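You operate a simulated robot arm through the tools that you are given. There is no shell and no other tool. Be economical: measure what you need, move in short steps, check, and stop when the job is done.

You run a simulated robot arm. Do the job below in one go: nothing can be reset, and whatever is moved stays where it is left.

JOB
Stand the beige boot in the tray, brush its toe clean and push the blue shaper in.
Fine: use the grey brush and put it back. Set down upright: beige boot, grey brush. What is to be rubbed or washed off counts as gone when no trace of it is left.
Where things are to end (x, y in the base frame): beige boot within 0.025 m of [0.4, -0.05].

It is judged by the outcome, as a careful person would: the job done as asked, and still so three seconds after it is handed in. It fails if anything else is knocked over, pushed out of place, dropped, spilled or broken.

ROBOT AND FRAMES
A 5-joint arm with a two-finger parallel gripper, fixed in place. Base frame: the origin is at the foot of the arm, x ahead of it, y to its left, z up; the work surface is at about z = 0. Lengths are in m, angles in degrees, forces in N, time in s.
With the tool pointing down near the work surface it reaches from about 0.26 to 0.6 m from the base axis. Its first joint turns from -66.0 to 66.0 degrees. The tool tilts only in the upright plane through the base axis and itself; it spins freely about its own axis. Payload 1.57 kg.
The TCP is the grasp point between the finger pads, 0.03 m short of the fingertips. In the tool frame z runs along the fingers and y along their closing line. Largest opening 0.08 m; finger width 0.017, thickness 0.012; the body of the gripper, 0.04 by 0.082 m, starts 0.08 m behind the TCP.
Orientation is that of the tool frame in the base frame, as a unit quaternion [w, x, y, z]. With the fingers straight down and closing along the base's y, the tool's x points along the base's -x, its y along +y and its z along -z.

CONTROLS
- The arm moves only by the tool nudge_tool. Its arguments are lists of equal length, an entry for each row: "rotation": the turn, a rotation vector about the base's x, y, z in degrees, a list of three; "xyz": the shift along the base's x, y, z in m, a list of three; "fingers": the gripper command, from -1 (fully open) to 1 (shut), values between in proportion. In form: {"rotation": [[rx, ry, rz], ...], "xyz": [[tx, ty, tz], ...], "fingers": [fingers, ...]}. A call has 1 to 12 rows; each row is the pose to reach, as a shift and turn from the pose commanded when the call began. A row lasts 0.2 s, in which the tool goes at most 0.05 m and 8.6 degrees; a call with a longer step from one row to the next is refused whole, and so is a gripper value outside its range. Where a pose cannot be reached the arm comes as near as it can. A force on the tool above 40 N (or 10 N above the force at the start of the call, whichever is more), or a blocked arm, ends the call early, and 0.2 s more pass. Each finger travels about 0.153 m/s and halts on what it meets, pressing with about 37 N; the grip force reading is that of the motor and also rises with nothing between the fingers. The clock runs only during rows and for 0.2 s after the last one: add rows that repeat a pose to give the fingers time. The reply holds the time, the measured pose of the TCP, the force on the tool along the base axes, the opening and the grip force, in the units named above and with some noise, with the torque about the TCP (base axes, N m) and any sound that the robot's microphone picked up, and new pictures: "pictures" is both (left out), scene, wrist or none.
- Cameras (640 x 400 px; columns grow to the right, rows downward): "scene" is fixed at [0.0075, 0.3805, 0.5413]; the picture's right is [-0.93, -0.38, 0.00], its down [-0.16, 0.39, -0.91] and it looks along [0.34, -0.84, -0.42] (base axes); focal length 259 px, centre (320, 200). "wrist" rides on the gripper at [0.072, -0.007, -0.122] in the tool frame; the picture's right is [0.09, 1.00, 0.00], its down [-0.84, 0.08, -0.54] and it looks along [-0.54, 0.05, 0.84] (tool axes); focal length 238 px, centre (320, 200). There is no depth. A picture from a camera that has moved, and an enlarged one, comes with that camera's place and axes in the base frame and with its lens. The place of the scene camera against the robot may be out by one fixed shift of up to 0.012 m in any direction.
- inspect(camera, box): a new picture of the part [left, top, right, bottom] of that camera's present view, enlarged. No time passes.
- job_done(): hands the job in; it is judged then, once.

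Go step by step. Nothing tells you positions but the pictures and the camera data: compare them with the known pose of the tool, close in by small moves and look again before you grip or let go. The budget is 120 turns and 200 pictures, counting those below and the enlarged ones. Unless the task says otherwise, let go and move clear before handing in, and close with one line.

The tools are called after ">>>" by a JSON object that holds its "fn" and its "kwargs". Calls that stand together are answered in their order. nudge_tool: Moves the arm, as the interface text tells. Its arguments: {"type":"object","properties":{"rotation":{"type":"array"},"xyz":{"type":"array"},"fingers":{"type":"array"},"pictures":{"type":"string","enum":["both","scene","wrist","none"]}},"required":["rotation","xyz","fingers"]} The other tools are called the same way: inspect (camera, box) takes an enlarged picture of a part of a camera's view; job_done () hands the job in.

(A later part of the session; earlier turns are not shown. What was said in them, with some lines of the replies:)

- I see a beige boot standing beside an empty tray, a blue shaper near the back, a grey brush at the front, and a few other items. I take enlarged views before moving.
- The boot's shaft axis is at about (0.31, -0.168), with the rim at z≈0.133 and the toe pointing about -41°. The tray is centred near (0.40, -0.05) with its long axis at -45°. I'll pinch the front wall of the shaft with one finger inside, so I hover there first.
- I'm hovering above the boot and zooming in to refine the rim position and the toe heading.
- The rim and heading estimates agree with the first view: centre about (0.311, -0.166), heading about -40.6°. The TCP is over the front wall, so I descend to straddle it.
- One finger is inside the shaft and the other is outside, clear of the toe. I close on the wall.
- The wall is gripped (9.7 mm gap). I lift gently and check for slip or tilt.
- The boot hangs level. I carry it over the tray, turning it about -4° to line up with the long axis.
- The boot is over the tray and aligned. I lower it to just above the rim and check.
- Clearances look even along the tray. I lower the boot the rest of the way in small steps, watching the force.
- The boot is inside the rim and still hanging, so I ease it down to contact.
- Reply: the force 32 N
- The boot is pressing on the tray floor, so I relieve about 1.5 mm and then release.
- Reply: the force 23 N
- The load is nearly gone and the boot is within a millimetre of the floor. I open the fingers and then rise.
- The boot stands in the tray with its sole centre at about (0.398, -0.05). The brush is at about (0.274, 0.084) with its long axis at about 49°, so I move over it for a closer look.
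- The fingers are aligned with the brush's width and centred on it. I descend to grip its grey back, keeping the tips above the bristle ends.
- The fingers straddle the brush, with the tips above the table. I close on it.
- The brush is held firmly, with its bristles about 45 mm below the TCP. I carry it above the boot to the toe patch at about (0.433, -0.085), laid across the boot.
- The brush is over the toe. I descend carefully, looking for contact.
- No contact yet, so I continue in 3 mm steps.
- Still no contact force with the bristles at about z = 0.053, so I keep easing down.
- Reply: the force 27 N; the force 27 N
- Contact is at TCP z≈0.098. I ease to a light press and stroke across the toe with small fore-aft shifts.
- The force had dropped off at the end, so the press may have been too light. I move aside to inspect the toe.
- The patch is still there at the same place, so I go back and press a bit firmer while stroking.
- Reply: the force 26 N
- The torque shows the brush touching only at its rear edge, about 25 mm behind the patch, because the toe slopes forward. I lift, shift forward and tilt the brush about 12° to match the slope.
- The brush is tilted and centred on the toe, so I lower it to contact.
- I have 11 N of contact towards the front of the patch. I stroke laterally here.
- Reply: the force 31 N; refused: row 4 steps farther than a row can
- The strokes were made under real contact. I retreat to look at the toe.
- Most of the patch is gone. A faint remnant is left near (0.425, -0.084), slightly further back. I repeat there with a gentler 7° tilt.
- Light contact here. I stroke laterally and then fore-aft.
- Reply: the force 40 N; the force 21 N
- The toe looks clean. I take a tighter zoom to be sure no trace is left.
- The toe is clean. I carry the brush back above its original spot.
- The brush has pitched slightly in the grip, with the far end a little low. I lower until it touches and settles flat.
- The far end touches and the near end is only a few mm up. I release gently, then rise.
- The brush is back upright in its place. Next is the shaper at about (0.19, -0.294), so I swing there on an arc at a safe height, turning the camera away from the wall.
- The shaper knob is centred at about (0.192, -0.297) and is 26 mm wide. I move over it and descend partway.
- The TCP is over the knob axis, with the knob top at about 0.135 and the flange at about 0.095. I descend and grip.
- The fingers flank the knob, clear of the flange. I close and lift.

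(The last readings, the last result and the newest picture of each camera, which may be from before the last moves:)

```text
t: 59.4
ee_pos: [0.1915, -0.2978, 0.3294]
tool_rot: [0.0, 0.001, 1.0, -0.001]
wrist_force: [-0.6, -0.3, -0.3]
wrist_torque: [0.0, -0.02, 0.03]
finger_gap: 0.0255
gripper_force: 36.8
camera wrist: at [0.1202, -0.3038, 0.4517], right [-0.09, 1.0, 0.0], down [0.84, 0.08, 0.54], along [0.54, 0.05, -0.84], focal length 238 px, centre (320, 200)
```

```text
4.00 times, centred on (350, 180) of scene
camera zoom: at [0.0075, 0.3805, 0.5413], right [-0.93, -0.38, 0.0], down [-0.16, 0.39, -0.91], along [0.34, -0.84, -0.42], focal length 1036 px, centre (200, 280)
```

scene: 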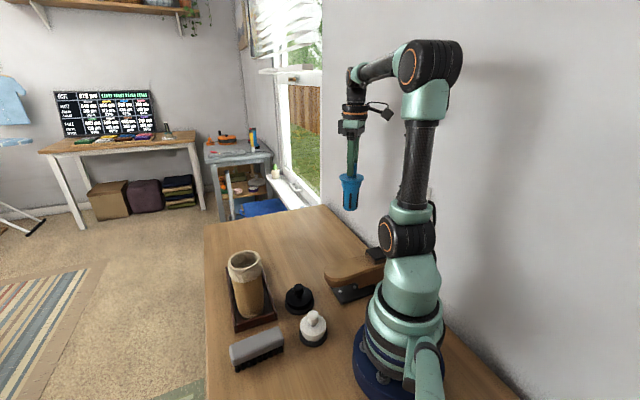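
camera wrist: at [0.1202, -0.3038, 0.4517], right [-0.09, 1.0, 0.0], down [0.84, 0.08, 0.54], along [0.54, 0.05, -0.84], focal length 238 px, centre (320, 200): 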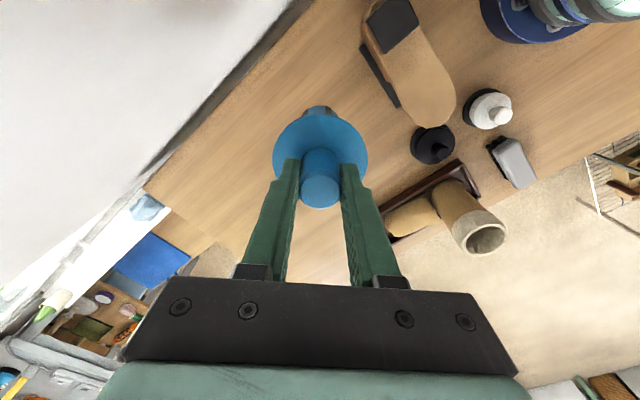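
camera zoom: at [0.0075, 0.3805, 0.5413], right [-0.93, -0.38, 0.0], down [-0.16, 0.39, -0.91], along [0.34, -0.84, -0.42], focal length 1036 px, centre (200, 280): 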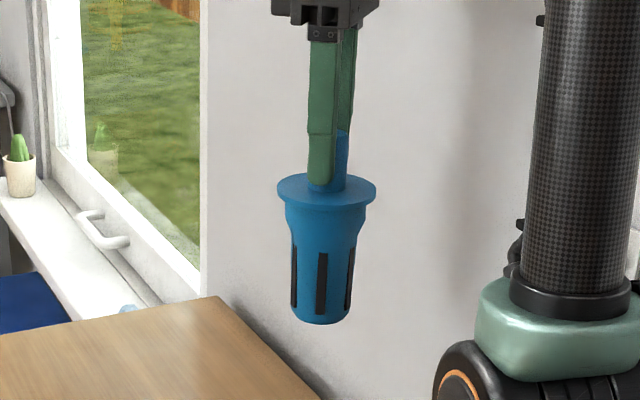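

The shaper is held upright. Before moving I re-measure the boot opening from here.

>>> {"fn": "inspect", "kwargs": {"camera": "wrist", "box": [380, 150, 520, 270]}}

>>> {"fn": "inspect", "kwargs": {"camera": "scene", "box": [210, 230, 300, 340]}}

```text
3.33 times, centred on (450, 210) of wrist
camera zoom: at [0.1202, -0.3038, 0.4517], right [-0.09, 1.0, 0.0], down [0.84, 0.08, 0.54], along [0.54, 0.05, -0.84], focal length 794 px, centre (-113, 167)
```

zoom: 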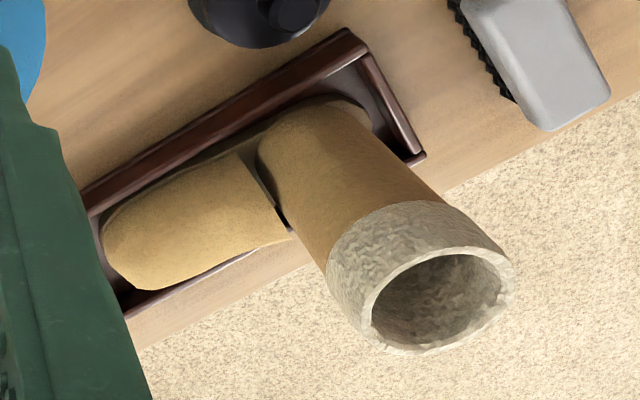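

```text
3.64 times, centred on (255, 285) of scene
camera zoom: at [0.0075, 0.3805, 0.5413], right [-0.93, -0.38, 0.0], down [-0.16, 0.39, -0.91], along [0.34, -0.84, -0.42], focal length 942 px, centre (556, -109)
```

zoom: 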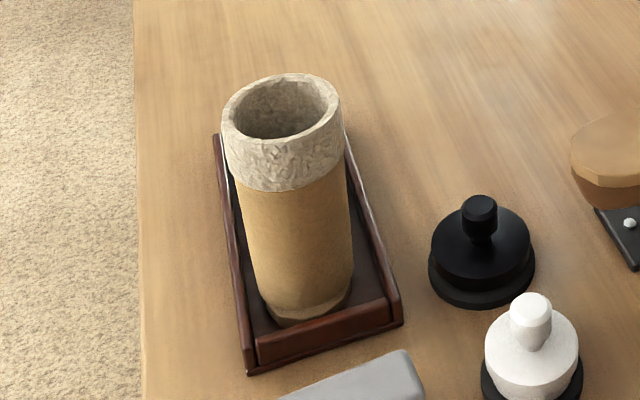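

The boot hasn't moved and its toe looks clean from this side too. I carry the shaper over the opening at a safe height and refine there.

>>> {"fn": "nudge_tool", "kwargs": {"rotation": [[0, 0, 0], [0, 0, 0], [0, 0, 0], [0, 0, 0], [0, 0, 0], [0, 0, 0], [0, 0, 0], [0, 0, 0], [0, 0, 0]], "xyz": [[0.021, 0.036, 0.005], [0.042, 0.072, 0.01], [0.063, 0.108, 0.01], [0.084, 0.144, 0.01], [0.106, 0.18, 0.01], [0.127, 0.216, 0.01], [0.148, 0.252, 0.01], [0.169, 0.286, 0.01], [0.169, 0.286, 0.01]], "fingers": [1, 1, 1, 1, 1, 1, 1, 1, 1]}}

>>> {"fn": "inspect", "kwargs": {"camera": "scene", "box": [190, 170, 300, 340]}}

>>> {"fn": "inspect", "kwargs": {"camera": "wrist", "box": [230, 20, 420, 240]}}

```text
t: 61.4
ee_pos: [0.362, -0.0099, 0.34]
tool_rot: [0.0, 0.001, 1.0, 0.0]
wrist_force: [-0.3, 0.8, -0.7]
wrist_torque: [0.01, 0.0, 0.03]
finger_gap: 0.0251
gripper_force: 37.2
camera wrist: at [0.2896, -0.0165, 0.4613], right [-0.09, 1.0, 0.0], down [0.84, 0.08, 0.54], along [0.54, 0.05, -0.84], focal length 238 px, centre (320, 200)
```

scene: 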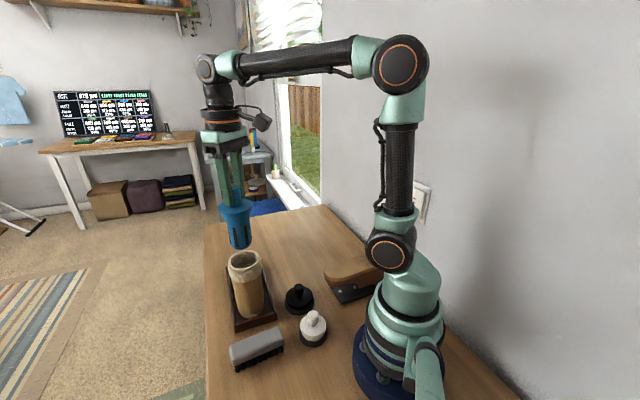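
wrist: 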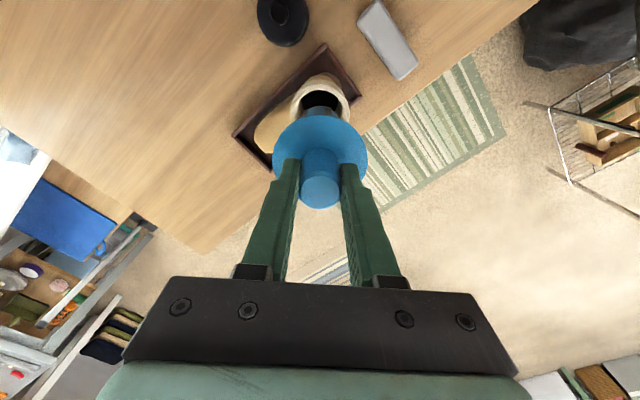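

```text
2.35 times, centred on (245, 255) of scene
camera zoom: at [0.0075, 0.3806, 0.5413], right [-0.93, -0.38, 0.0], down [-0.16, 0.39, -0.91], along [0.34, -0.84, -0.42], focal length 609 px, centre (496, 71)
```

zoom: 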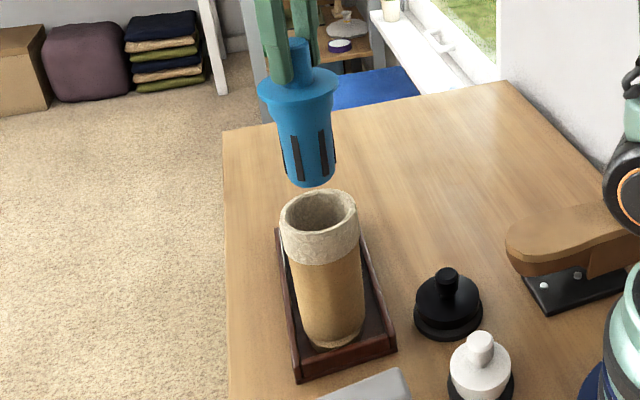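

```text
1.82 times, centred on (325, 130) of wrist
camera zoom: at [0.2896, -0.0165, 0.4613], right [-0.09, 1.0, 0.0], down [0.84, 0.08, 0.54], along [0.54, 0.05, -0.84], focal length 433 px, centre (311, 327)
```

zoom: 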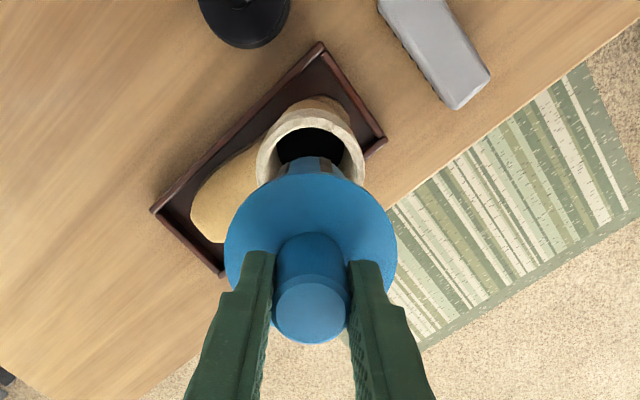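

The scene and wrist views both put the opening directly under the shaper, at about (0.362, -0.010) with the rim at about 0.155. I lower to start the entry and check.

>>> {"fn": "nudge_tool", "kwargs": {"rotation": [[0, 0, 0], [0, 0, 0], [0, 0, 0], [0, 0, 0]], "xyz": [[0, 0, -0.015], [0, 0, -0.03], [0, 0, -0.045], [0, 0, -0.055]], "fingers": [1, 1, 1, 1]}}

>>> {"fn": "inspect", "kwargs": {"camera": "scene", "box": [200, 210, 290, 340]}}

>>> {"fn": "inspect", "kwargs": {"camera": "wrist", "box": [230, 20, 420, 240]}}

```text
t: 62.4
ee_pos: [0.3615, -0.0105, 0.2845]
tool_rot: [0.001, 0.0, 1.0, 0.0]
wrist_force: [0.6, -0.6, -0.7]
wrist_torque: [-0.02, -0.03, 0.01]
finger_gap: 0.0254
gripper_force: 37.0
camera wrist: at [0.2901, -0.0179, 0.4062], right [-0.09, 1.0, 0.0], down [0.84, 0.08, 0.54], along [0.54, 0.05, -0.84], focal length 238 px, centre (320, 200)
```

scene: 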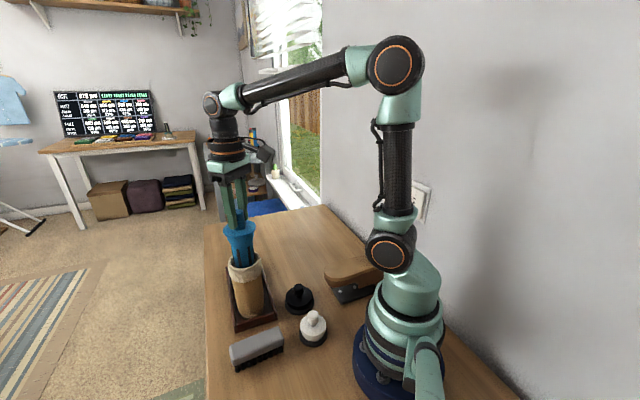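
wrist: 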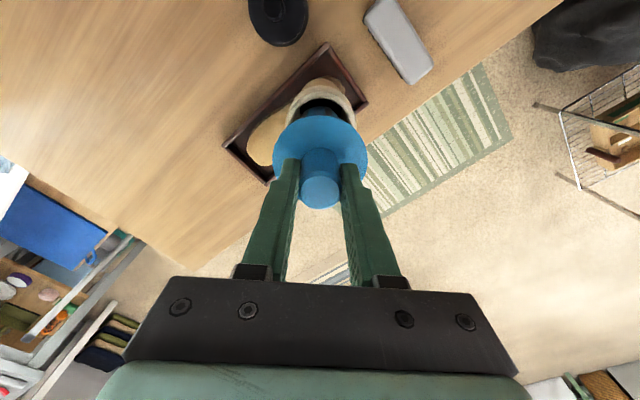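

```text
3.08 times, centred on (245, 275) of scene
camera zoom: at [0.0075, 0.3805, 0.5413], right [-0.93, -0.38, 0.0], down [-0.16, 0.39, -0.91], along [0.34, -0.84, -0.42], focal length 797 px, centre (551, -31)
```

zoom: 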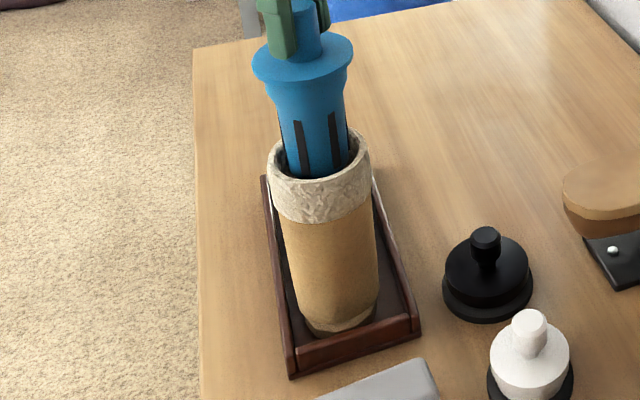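

```text
1.82 times, centred on (325, 130) of wrist
camera zoom: at [0.2901, -0.0179, 0.4062], right [-0.09, 1.0, 0.0], down [0.84, 0.08, 0.54], along [0.54, 0.05, -0.84], focal length 433 px, centre (311, 327)
```

zoom: 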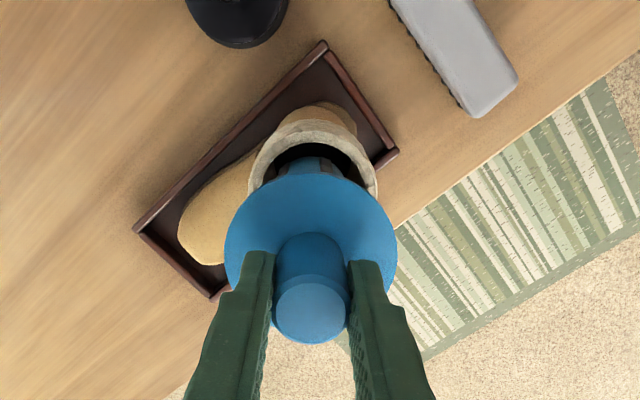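

The tip has entered cleanly and is centred. I keep lowering while watching the force.

>>> {"fn": "nudge_tool", "kwargs": {"rotation": [[0, 0, 0], [0, 0, 0], [0, 0, 0], [0, 0, 0]], "xyz": [[0, 0, -0.01], [0, 0, -0.02], [0, 0, -0.03], [0, 0, -0.04]], "fingers": [1, 1, 1, 1]}}

>>> {"fn": "inspect", "kwargs": {"camera": "scene", "box": [200, 210, 290, 340]}}

```text
t: 63.4
ee_pos: [0.3607, -0.0131, 0.2439]
tool_rot: [0.0, 0.0, 1.0, 0.0]
wrist_force: [-0.2, 0.2, -1.0]
wrist_torque: [-0.01, 0.01, -0.01]
finger_gap: 0.0254
gripper_force: 36.7
camera wrist: at [0.2893, -0.0187, 0.3664], right [-0.09, 1.0, 0.0], down [0.84, 0.08, 0.54], along [0.54, 0.05, -0.84], focal length 238 px, centre (320, 200)
```

scene: 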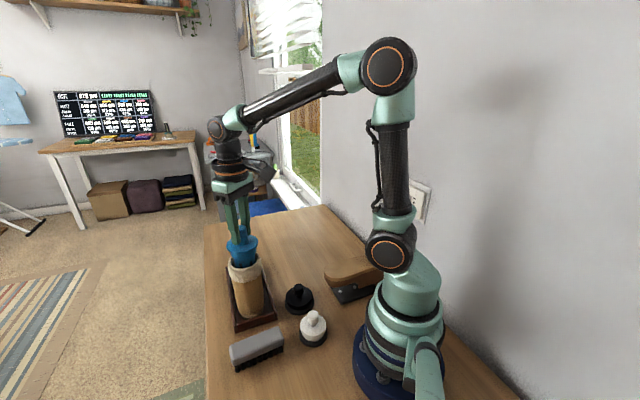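
wrist: 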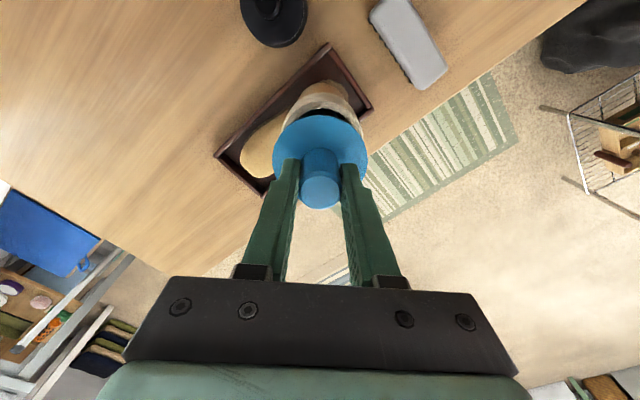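

```text
3.08 times, centred on (245, 275) of scene
camera zoom: at [0.0075, 0.3805, 0.5413], right [-0.93, -0.38, 0.0], down [-0.16, 0.39, -0.91], along [0.34, -0.84, -0.42], focal length 797 px, centre (551, -31)
```

zoom: 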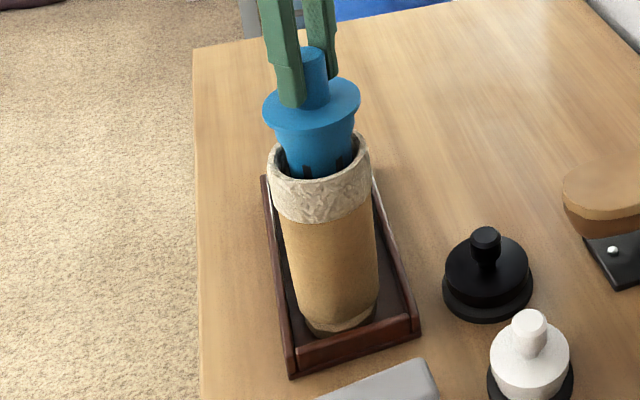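

About 30 mm are left and it is well centred. I lower in smaller steps.

>>> {"fn": "nudge_tool", "kwargs": {"rotation": [[0, 0, 0], [0, 0, 0], [0, 0, 0], [0, 0, 0]], "xyz": [[0, 0.001, -0.005], [0, 0.001, -0.01], [0, 0.001, -0.015], [0, 0.001, -0.02]], "fingers": [1, 1, 1, 1], "pictures": "none"}}

>>> {"fn": "inspect", "kwargs": {"camera": "scene", "box": [200, 210, 290, 340]}}

```text
t: 64.4
ee_pos: [0.3609, -0.0112, 0.2242]
tool_rot: [0.001, 0.0, 1.0, 0.0]
wrist_force: [0.2, 0.3, -1.8]
wrist_torque: [-0.01, -0.02, 0.04]
finger_gap: 0.0257
gripper_force: 36.9
```

```text
3.08 times, centred on (245, 275) of scene
camera zoom: at [0.0075, 0.3805, 0.5413], right [-0.93, -0.38, 0.0], down [-0.16, 0.39, -0.91], along [0.34, -0.84, -0.42], focal length 797 px, centre (551, -31)
```

zoom: 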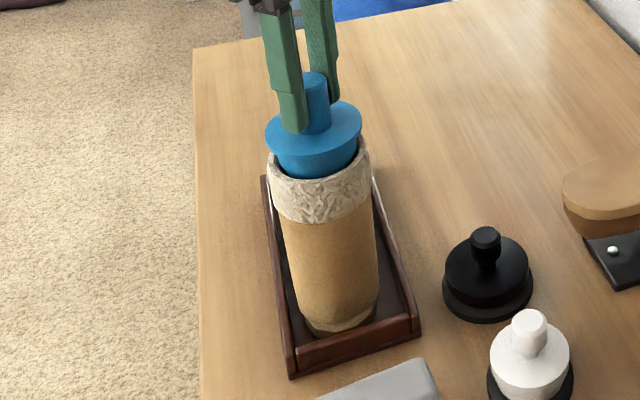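

>>> {"fn": "nudge_tool", "kwargs": {"rotation": [[0, 0, 0], [0, 0, 0]], "xyz": [[0, 0, -0.004], [0, 0, -0.008]], "fingers": [1, 1], "pictures": "none"}}

>>> {"fn": "nudge_tool", "kwargs": {"rotation": [[0, 0, 0], [0, 0, 0]], "xyz": [[0, 0, -0.002], [0, 0, -0.004]], "fingers": [1, 1]}}

>>> {"fn": "inspect", "kwargs": {"camera": "scene", "box": [200, 210, 290, 340]}}

```text
t: 65.0
ee_pos: [0.3613, -0.0106, 0.2165]
tool_rot: [0.0, -0.001, 1.0, 0.0]
wrist_force: [0.7, 0.4, -0.5]
wrist_torque: [0.02, 0.0, -0.02]
finger_gap: 0.0259
gripper_force: 37.2
```

```text
t: 65.6
ee_pos: [0.3604, -0.01, 0.2119]
tool_rot: [0.0, 0.0, 1.0, 0.001]
wrist_force: [0.4, -0.6, -1.4]
wrist_torque: [-0.02, -0.04, -0.01]
finger_gap: 0.0257
gripper_force: 37.4
camera wrist: at [0.29, -0.0167, 0.3337], right [-0.09, 1.0, 0.0], down [0.84, 0.08, 0.54], along [0.54, 0.05, -0.84], focal length 238 px, centre (320, 200)
```

scene: 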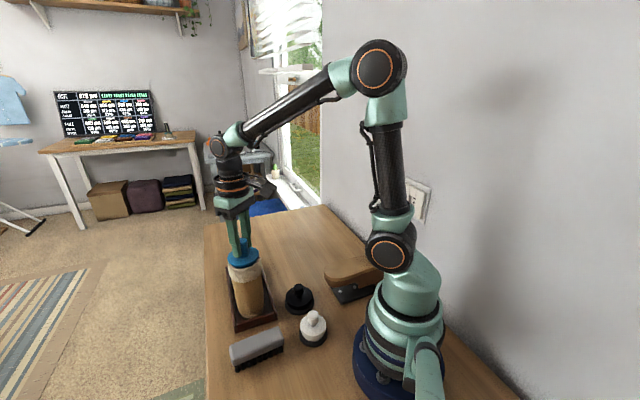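
wrist: 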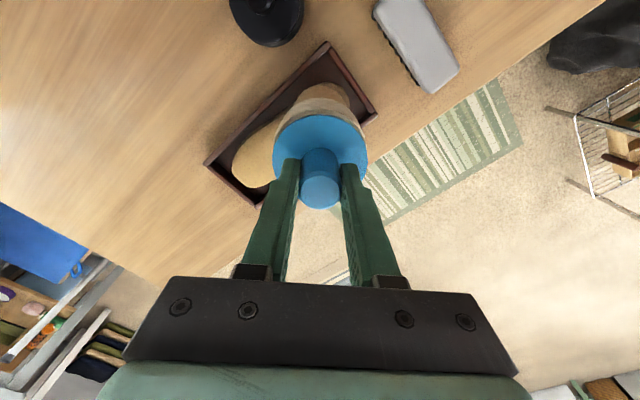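

```text
3.08 times, centred on (245, 275) of scene
camera zoom: at [0.0075, 0.3805, 0.5413], right [-0.93, -0.38, 0.0], down [-0.16, 0.39, -0.91], along [0.34, -0.84, -0.42], focal length 797 px, centre (551, -31)
```

zoom: 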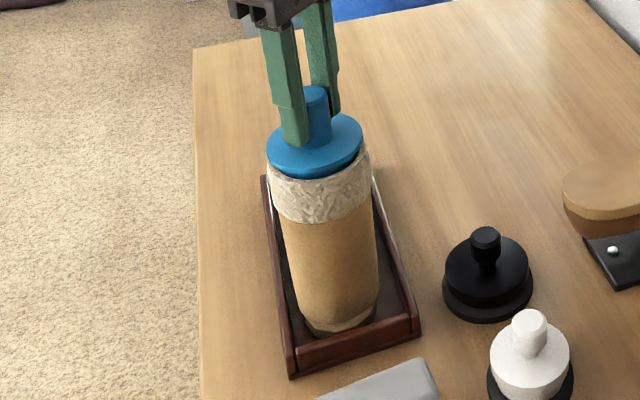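

The flange is almost at the rim with no resistance yet. I push the last few millimetres with small steps.

>>> {"fn": "nudge_tool", "kwargs": {"rotation": [[0, 0, 0], [0, 0, 0]], "xyz": [[0, 0, -0.002], [0, 0, -0.004]], "fingers": [1, 1], "pictures": "none"}}

>>> {"fn": "nudge_tool", "kwargs": {"rotation": [[0, 0, 0]], "xyz": [[0, 0, -0.002]], "fingers": [1], "pictures": "none"}}

>>> {"fn": "nudge_tool", "kwargs": {"rotation": [[0, 0, 0]], "xyz": [[0, 0, -0.002]], "fingers": [1], "pictures": "none"}}

>>> {"fn": "inspect", "kwargs": {"camera": "scene", "box": [210, 220, 280, 300]}}

```text
t: 66.2
ee_pos: [0.3608, -0.0095, 0.208]
tool_rot: [0.0, 0.0, 1.0, 0.0]
wrist_force: [-0.5, 0.0, -1.2]
wrist_torque: [0.02, -0.02, 0.0]
finger_gap: 0.0256
gripper_force: 37.0
```

```text
t: 66.6
ee_pos: [0.3609, -0.0098, 0.206]
tool_rot: [0.001, 0.001, 1.0, 0.0]
wrist_force: [0.7, 0.2, -0.6]
wrist_torque: [0.02, -0.02, 0.0]
finger_gap: 0.0256
gripper_force: 36.6
```

```text
t: 67.0
ee_pos: [0.361, -0.0098, 0.2062]
tool_rot: [0.0, 0.0, 1.0, 0.0]
wrist_force: [-9.6, 3.9, 19.0]
wrist_torque: [0.08, 0.37, -0.03]
finger_gap: 0.0254
gripper_force: 37.1
```

```text
5.00 times, centred on (245, 260) of scene
camera zoom: at [0.0074, 0.3806, 0.5413], right [-0.93, -0.38, 0.0], down [-0.16, 0.39, -0.91], along [0.34, -0.84, -0.42], focal length 1295 px, centre (695, -100)
```

zoom: 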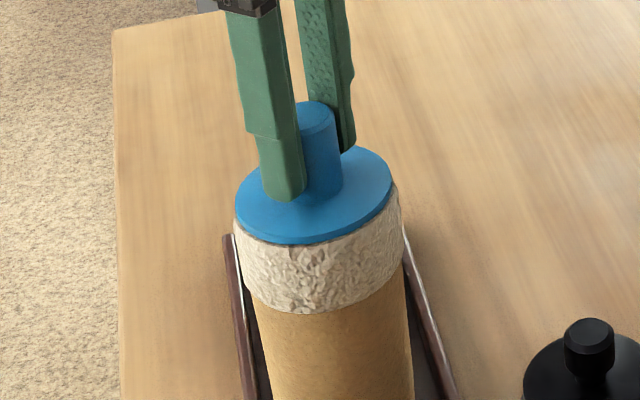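

The flange has met the rim. One more small push confirms the seating before I let go.

>>> {"fn": "nudge_tool", "kwargs": {"rotation": [[0, 0, 0]], "xyz": [[0, 0, -0.0015]], "fingers": [1], "pictures": "none"}}

>>> {"fn": "nudge_tool", "kwargs": {"rotation": [[0, 0, 0], [0, 0, 0], [0, 0, 0]], "xyz": [[0, 0, 0.002], [0, 0, 0.002], [0, 0, 0.002]], "fingers": [1, 0.1, -0.4], "pictures": "none"}}

>>> {"fn": "nudge_tool", "kwargs": {"rotation": [[0, 0, 0], [0, 0, 0], [0, 0, 0], [0, 0, 0]], "xyz": [[0, 0, 0.02], [0, 0, 0.06], [0, 0, 0.1], [-0.02, 0, 0.14]], "fingers": [-0.4, -0.4, -0.4, -0.4]}}

>>> {"fn": "inspect", "kwargs": {"camera": "scene", "box": [200, 220, 360, 380]}}

>>> {"fn": "inspect", "kwargs": {"camera": "wrist", "box": [210, 30, 430, 220]}}

```text
t: 67.4
ee_pos: [0.3614, -0.0097, 0.2038]
tool_rot: [0.001, 0.0, 1.0, 0.001]
wrist_force: [-8.5, 2.1, 23.8]
wrist_torque: [0.01, 0.18, 0.02]
finger_gap: 0.0257
gripper_force: 37.1
```

```text
t: 68.2
ee_pos: [0.3603, -0.0106, 0.2032]
tool_rot: [-0.001, -0.001, 1.0, 0.0]
wrist_force: [-0.5, -0.6, 0.2]
wrist_torque: [0.04, -0.02, 0.03]
finger_gap: 0.0557
gripper_force: 0.0
```

```text
t: 69.2
ee_pos: [0.3424, -0.0126, 0.3434]
tool_rot: [0.0, -0.001, 1.0, 0.001]
wrist_force: [-0.5, 0.5, -0.5]
wrist_torque: [0.0, -0.01, -0.03]
finger_gap: 0.0559
gripper_force: 0.1
camera wrist: at [0.2713, -0.0192, 0.4654], right [-0.09, 1.0, 0.0], down [0.84, 0.08, 0.54], along [0.54, 0.05, -0.84], focal length 238 px, centre (320, 200)
```

scene: 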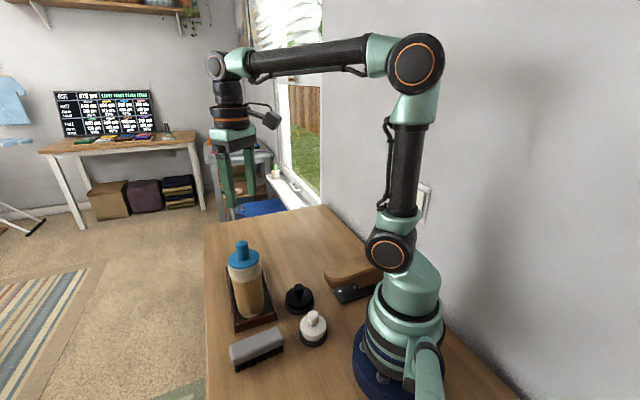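
wrist: 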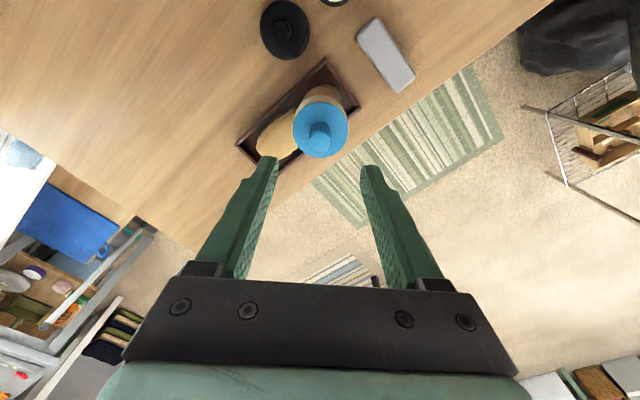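

```text
2.50 times, centred on (280, 300) of scene
camera zoom: at [0.0075, 0.3805, 0.5413], right [-0.93, -0.38, 0.0], down [-0.16, 0.39, -0.91], along [0.34, -0.84, -0.42], focal length 647 px, centre (420, -50)
```

zoom: 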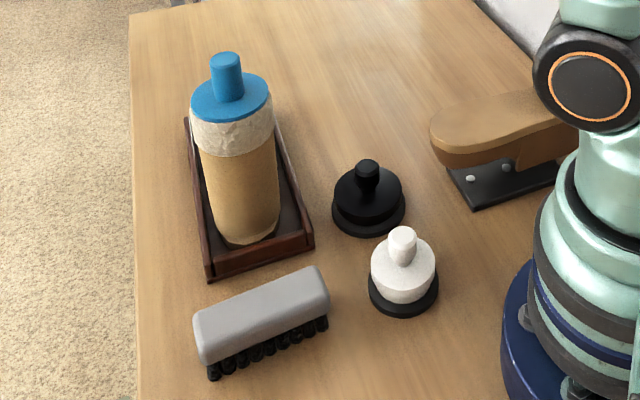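

```text
2.11 times, centred on (320, 125) of wrist
camera zoom: at [0.2713, -0.0192, 0.4654], right [-0.09, 1.0, 0.0], down [0.84, 0.08, 0.54], along [0.54, 0.05, -0.84], focal length 502 px, centre (320, 358)
```

zoom: 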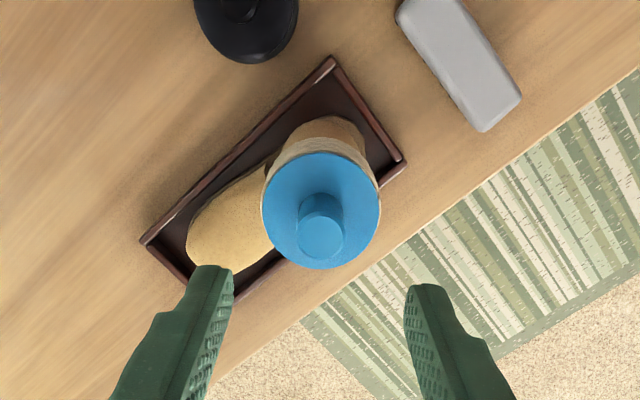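

The shaper is seated, the boot is upright in the tray and the brush is back. I take a last close look at the toe.

>>> {"fn": "inspect", "kwargs": {"camera": "wrist", "box": [252, 100, 312, 162]}}

```text
6.45 times, centred on (282, 131) of wrist
camera zoom: at [0.2713, -0.0192, 0.4654], right [-0.09, 1.0, 0.0], down [0.84, 0.08, 0.54], along [0.54, 0.05, -0.84], focal length 1538 px, centre (565, 645)
```

zoom: 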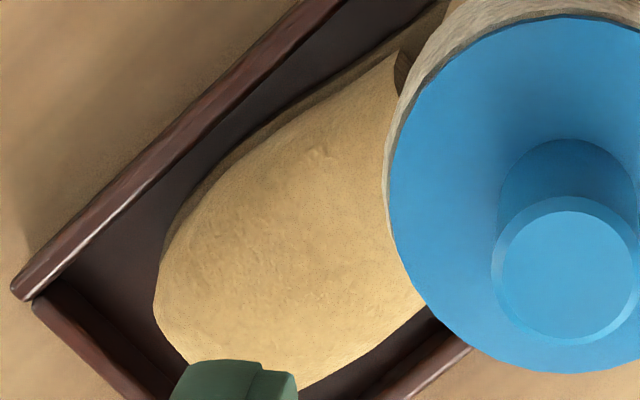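

The toe shows no trace of the patch and everything is in place, so I hand the job in.

>>> {"fn": "job_done", "kwargs": {}}

```text
The job is handed in.
```

The beige boot stands upright in the tray at about (0.40, -0.05) with its toe brushed clean, the blue shaper is pushed in down to its flange, and the grey brush is back upright where it was.
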